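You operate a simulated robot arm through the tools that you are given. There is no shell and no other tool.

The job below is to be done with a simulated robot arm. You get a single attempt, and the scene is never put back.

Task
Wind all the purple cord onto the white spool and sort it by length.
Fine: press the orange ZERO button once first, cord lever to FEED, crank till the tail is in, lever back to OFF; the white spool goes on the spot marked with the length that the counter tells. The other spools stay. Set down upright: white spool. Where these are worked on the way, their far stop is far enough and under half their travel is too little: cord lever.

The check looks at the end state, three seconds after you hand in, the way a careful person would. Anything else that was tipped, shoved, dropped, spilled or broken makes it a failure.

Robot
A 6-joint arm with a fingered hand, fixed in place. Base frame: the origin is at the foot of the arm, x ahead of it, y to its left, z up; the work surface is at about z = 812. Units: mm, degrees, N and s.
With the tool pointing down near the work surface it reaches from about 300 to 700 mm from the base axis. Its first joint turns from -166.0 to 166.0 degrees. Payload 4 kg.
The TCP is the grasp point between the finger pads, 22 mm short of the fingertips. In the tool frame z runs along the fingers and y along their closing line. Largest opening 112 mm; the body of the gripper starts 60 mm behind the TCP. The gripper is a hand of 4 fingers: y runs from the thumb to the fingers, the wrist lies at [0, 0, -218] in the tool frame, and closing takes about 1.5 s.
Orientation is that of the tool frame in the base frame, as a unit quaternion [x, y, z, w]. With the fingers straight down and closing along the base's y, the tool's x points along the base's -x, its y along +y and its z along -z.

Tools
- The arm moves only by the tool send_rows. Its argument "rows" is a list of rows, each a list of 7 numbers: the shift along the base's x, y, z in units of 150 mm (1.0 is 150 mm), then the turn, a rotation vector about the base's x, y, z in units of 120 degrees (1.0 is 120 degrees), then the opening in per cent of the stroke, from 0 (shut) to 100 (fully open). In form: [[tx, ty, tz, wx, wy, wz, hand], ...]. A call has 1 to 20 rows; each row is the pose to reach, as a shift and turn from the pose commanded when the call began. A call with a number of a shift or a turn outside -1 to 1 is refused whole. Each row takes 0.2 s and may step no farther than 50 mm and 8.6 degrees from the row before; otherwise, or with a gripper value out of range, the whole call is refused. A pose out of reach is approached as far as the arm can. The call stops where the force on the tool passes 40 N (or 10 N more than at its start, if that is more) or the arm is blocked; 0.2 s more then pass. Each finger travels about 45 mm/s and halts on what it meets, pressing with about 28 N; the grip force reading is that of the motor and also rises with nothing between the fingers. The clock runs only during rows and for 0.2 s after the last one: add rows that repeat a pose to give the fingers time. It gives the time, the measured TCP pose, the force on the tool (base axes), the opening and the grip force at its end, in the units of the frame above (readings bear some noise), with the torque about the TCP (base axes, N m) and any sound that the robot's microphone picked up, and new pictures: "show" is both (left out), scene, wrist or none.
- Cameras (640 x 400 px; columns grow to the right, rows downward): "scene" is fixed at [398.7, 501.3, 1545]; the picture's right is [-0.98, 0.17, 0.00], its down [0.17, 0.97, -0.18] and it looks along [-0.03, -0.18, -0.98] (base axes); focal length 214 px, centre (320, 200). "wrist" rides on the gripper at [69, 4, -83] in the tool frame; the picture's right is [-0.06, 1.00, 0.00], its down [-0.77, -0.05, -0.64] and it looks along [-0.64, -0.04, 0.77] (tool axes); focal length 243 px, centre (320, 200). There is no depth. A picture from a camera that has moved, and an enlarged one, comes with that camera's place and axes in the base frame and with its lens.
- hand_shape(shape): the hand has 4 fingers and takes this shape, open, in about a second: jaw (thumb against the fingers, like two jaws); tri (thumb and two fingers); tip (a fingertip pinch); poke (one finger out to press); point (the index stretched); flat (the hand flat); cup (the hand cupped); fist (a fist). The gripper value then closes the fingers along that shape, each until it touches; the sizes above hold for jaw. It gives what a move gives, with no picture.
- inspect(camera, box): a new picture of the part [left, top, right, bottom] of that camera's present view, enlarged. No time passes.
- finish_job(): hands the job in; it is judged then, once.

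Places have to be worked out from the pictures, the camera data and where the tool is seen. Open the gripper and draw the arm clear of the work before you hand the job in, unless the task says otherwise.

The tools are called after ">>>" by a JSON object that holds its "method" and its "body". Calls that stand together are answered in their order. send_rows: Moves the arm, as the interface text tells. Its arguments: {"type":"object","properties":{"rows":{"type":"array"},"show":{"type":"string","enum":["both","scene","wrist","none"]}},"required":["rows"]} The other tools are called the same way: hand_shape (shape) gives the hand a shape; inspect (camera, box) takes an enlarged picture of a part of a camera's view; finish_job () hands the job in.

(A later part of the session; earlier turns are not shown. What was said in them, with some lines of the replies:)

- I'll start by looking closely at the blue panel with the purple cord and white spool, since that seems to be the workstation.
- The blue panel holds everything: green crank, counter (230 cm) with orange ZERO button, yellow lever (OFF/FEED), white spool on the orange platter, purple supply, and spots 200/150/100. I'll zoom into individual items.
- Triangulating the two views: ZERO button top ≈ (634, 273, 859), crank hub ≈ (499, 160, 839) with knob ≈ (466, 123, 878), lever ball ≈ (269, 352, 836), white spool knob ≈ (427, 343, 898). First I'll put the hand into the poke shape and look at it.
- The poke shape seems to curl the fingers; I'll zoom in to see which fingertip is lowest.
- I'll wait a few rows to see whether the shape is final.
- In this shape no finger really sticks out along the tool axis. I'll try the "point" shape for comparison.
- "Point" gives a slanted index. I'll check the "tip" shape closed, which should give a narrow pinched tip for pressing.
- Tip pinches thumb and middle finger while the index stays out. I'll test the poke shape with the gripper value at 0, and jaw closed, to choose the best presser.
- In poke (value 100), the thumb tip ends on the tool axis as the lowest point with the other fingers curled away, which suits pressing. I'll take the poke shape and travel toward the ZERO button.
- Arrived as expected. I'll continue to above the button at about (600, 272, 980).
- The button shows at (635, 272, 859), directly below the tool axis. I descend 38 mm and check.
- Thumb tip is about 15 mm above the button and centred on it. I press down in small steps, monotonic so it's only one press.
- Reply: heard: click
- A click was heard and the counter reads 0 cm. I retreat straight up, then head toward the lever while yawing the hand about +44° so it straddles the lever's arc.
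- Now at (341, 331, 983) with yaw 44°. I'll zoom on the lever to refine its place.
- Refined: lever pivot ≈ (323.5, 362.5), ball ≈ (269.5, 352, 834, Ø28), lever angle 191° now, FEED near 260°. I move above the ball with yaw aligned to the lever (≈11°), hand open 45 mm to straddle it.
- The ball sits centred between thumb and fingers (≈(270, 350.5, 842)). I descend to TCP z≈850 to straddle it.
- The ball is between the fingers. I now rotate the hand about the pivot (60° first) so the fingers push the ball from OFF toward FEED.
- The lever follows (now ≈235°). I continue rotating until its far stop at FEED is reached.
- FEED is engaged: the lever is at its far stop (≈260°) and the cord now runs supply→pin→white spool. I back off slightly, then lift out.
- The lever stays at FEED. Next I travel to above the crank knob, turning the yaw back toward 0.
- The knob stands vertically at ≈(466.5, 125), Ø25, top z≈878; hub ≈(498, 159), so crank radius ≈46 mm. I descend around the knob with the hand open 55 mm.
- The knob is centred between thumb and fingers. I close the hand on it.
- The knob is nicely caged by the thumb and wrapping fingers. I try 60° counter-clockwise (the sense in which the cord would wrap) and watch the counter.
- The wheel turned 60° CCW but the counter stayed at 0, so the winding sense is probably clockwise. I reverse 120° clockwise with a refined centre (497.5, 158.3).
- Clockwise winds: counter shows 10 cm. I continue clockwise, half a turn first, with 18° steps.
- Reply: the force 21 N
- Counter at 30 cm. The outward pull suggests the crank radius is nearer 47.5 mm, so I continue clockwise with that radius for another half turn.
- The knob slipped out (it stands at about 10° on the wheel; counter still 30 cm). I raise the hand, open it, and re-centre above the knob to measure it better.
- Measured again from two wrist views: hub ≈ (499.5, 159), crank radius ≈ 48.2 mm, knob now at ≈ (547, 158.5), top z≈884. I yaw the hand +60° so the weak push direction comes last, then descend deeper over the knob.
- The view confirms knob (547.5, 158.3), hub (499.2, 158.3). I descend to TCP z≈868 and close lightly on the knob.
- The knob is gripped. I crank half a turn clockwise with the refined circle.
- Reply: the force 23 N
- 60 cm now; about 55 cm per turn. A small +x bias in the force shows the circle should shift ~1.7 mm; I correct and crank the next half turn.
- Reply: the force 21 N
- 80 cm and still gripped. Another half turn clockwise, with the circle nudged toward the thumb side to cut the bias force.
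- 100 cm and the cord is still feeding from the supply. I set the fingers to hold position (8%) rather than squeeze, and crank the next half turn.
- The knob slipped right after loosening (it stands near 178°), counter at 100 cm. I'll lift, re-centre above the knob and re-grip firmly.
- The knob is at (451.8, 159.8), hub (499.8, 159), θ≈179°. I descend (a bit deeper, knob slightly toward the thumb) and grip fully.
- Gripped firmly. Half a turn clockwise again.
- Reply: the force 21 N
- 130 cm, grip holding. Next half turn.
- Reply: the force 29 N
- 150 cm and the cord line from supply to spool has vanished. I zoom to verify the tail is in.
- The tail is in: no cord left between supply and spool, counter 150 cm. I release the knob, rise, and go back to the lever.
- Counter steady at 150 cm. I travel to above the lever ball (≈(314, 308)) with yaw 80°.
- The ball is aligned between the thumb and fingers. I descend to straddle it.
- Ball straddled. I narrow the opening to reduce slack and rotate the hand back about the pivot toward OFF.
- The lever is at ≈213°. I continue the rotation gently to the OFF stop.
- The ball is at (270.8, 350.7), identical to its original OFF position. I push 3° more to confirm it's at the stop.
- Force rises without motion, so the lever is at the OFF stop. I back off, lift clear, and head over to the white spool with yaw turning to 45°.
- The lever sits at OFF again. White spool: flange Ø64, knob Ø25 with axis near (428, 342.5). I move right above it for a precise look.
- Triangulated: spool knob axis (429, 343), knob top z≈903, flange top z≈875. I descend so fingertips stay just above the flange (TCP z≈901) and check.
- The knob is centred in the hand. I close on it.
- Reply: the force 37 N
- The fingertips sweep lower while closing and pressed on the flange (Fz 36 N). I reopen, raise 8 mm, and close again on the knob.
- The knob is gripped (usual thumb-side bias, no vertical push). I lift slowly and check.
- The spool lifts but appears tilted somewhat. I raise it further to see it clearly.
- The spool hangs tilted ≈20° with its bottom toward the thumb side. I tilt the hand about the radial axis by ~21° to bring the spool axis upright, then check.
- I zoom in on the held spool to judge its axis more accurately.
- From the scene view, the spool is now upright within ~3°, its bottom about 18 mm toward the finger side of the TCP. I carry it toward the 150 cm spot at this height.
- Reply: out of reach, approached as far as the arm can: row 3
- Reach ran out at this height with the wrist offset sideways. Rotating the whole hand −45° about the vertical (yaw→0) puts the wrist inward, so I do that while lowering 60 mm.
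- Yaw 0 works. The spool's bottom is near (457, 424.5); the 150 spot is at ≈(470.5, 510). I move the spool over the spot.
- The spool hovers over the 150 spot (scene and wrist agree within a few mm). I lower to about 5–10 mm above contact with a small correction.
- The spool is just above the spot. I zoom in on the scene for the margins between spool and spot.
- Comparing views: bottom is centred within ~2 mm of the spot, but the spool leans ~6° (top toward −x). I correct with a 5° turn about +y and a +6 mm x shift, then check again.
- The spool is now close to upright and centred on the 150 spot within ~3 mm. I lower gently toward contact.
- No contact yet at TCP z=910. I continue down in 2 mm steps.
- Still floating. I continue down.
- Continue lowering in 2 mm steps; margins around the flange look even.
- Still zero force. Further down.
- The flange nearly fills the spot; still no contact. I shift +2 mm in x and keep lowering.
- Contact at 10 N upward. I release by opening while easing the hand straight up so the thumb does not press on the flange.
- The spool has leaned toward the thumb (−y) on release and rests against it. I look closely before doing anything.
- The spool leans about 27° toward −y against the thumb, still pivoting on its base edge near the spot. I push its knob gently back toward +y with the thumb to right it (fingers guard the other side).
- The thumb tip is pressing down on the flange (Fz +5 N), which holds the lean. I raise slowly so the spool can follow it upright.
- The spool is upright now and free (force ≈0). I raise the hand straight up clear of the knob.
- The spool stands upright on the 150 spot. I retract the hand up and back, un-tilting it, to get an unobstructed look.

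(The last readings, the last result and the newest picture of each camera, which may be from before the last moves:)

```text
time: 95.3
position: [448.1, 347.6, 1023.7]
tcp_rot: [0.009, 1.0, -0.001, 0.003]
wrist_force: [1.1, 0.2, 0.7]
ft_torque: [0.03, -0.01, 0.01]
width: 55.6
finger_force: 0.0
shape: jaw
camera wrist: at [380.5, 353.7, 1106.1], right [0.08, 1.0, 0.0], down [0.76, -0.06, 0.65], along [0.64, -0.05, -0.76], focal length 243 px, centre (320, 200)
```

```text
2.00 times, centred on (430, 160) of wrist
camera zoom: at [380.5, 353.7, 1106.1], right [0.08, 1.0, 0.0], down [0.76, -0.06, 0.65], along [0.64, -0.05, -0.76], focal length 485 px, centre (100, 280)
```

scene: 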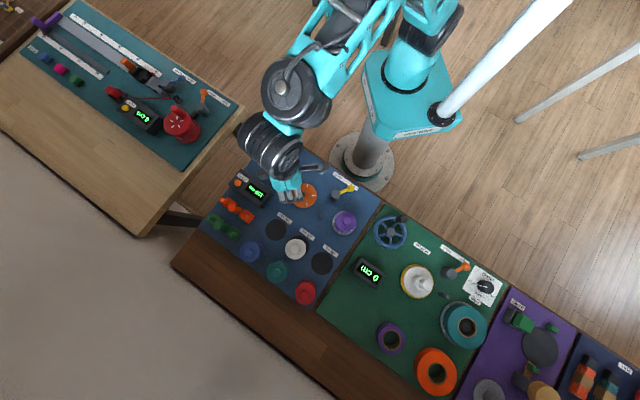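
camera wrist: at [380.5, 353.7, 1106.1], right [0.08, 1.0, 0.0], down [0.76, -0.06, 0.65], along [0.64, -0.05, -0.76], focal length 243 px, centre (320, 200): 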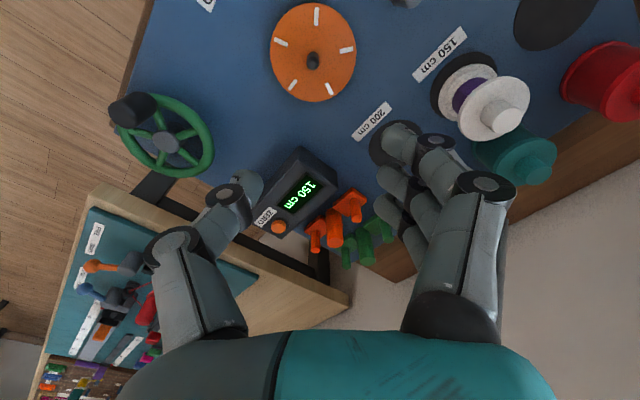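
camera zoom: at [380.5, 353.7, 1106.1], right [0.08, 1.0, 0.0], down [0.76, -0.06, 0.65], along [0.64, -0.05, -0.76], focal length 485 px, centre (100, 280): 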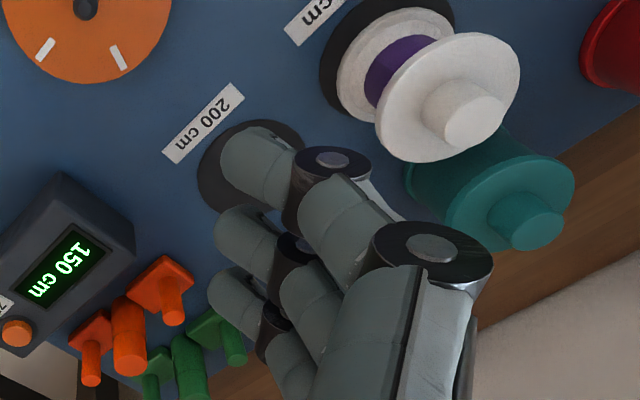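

The spool stands upright on the 150 cm spot with the cord wound on, about 7 mm from the spot's centre, and the neighbouring spools are unmoved. I draw the arm clear toward its starting pose with the hand open.

>>> {"method": "send_rows", "body": {"rows": [[-0.1, -0.05, 0.2, 0, 0, 0, 80], [-0.25, -0.12, 0.45, 0, 0, 0, 100], [-0.4, -0.2, 0.7, 0, 0, 0, 100], [-0.6, -0.3, 0.9, 0, 0, 0, 100], [-0.8, -0.4, 1.0, 0, 0, 0, 100], [-1.0, -0.5, 1.0, 0, 0, 0, 100]], "show": "both"}}

>>> {"method": "inspect", "body": {"camera": "scene", "box": [190, 110, 400, 310]}}

>>> {"method": "inspect", "body": {"camera": "scene", "box": [285, 165, 385, 265]}}

```text
time: 96.7
position: [296.8, 275.7, 1174.6]
tcp_rot: [0.01, 1.0, -0.001, 0.002]
wrist_force: [-0.2, -0.8, 0.2]
ft_torque: [-0.05, 0.02, -0.03]
width: 111.9
finger_force: 0.0
shape: jaw
camera wrist: at [228.7, 280.4, 1257.0], right [0.08, 1.0, 0.0], down [0.76, -0.06, 0.65], along [0.64, -0.05, -0.76], focal length 243 px, centre (320, 200)
```

scene: 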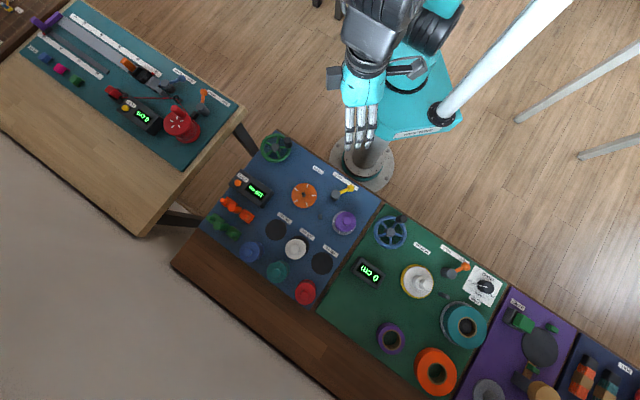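
wrist: 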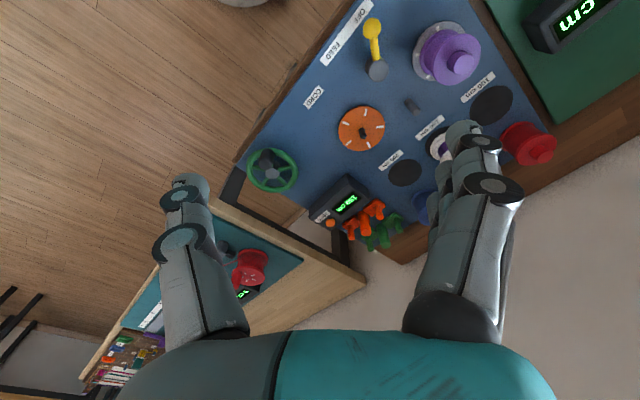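

```text
2.00 times, centred on (295, 210) of scene
camera zoom: at [398.7, 501.3, 1545.0], right [-0.98, 0.17, 0.0], down [0.17, 0.97, -0.18], along [-0.03, -0.18, -0.98], focal length 429 px, centre (370, 180)
```

zoom: 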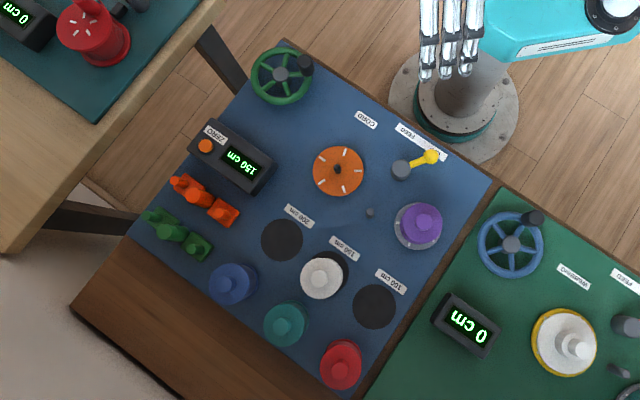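

```text
4.00 times, centred on (335, 215) of scene
camera zoom: at [398.7, 501.3, 1545.0], right [-0.98, 0.17, 0.0], down [0.17, 0.97, -0.18], along [-0.03, -0.18, -0.98], focal length 858 px, centre (260, 140)
```

zoom: 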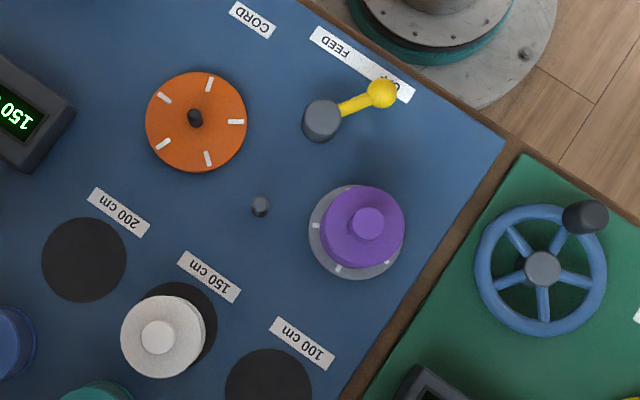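

Everything checks out. The counter reads 150 cm and the lever is back at its original OFF position. The white spool stands upright on the 150 cm spot, slightly off centre, the other items are in place, and the arm is clear with the hand open. I hand the job in.

>>> {"method": "finish_job", "body": {}}

```text
The job is handed in.
```

I wound all the purple cord onto the white spool. It came to 150 cm, and the spool now stands upright on the 150 cm spot. I've handed the job in, but no result came back.

- **Order:** I pressed ZERO once and the counter went to 0 cm. I then moved the cord lever to its far FEED stop, cranked until no cord was left between the supply and the spool, and put the lever back to its OFF stop.
- **Placement:** the spool sits about 8 mm off the centre of the spot, so its base hangs over the edge by a few millimetres. I left it there because nudging it risked tipping it or hitting the teal spool.
- **During the work:** the crank knob slipped out of the hand twice, and I re-gripped it each time. When I let go of the spool it leaned about 27° against the thumb. I pushed it partway back and it settled upright.
- **Other spools:** in the last views the blue, teal and red spools and the other stations look as they did at the start.

The hand is open and the arm is clear of the work.
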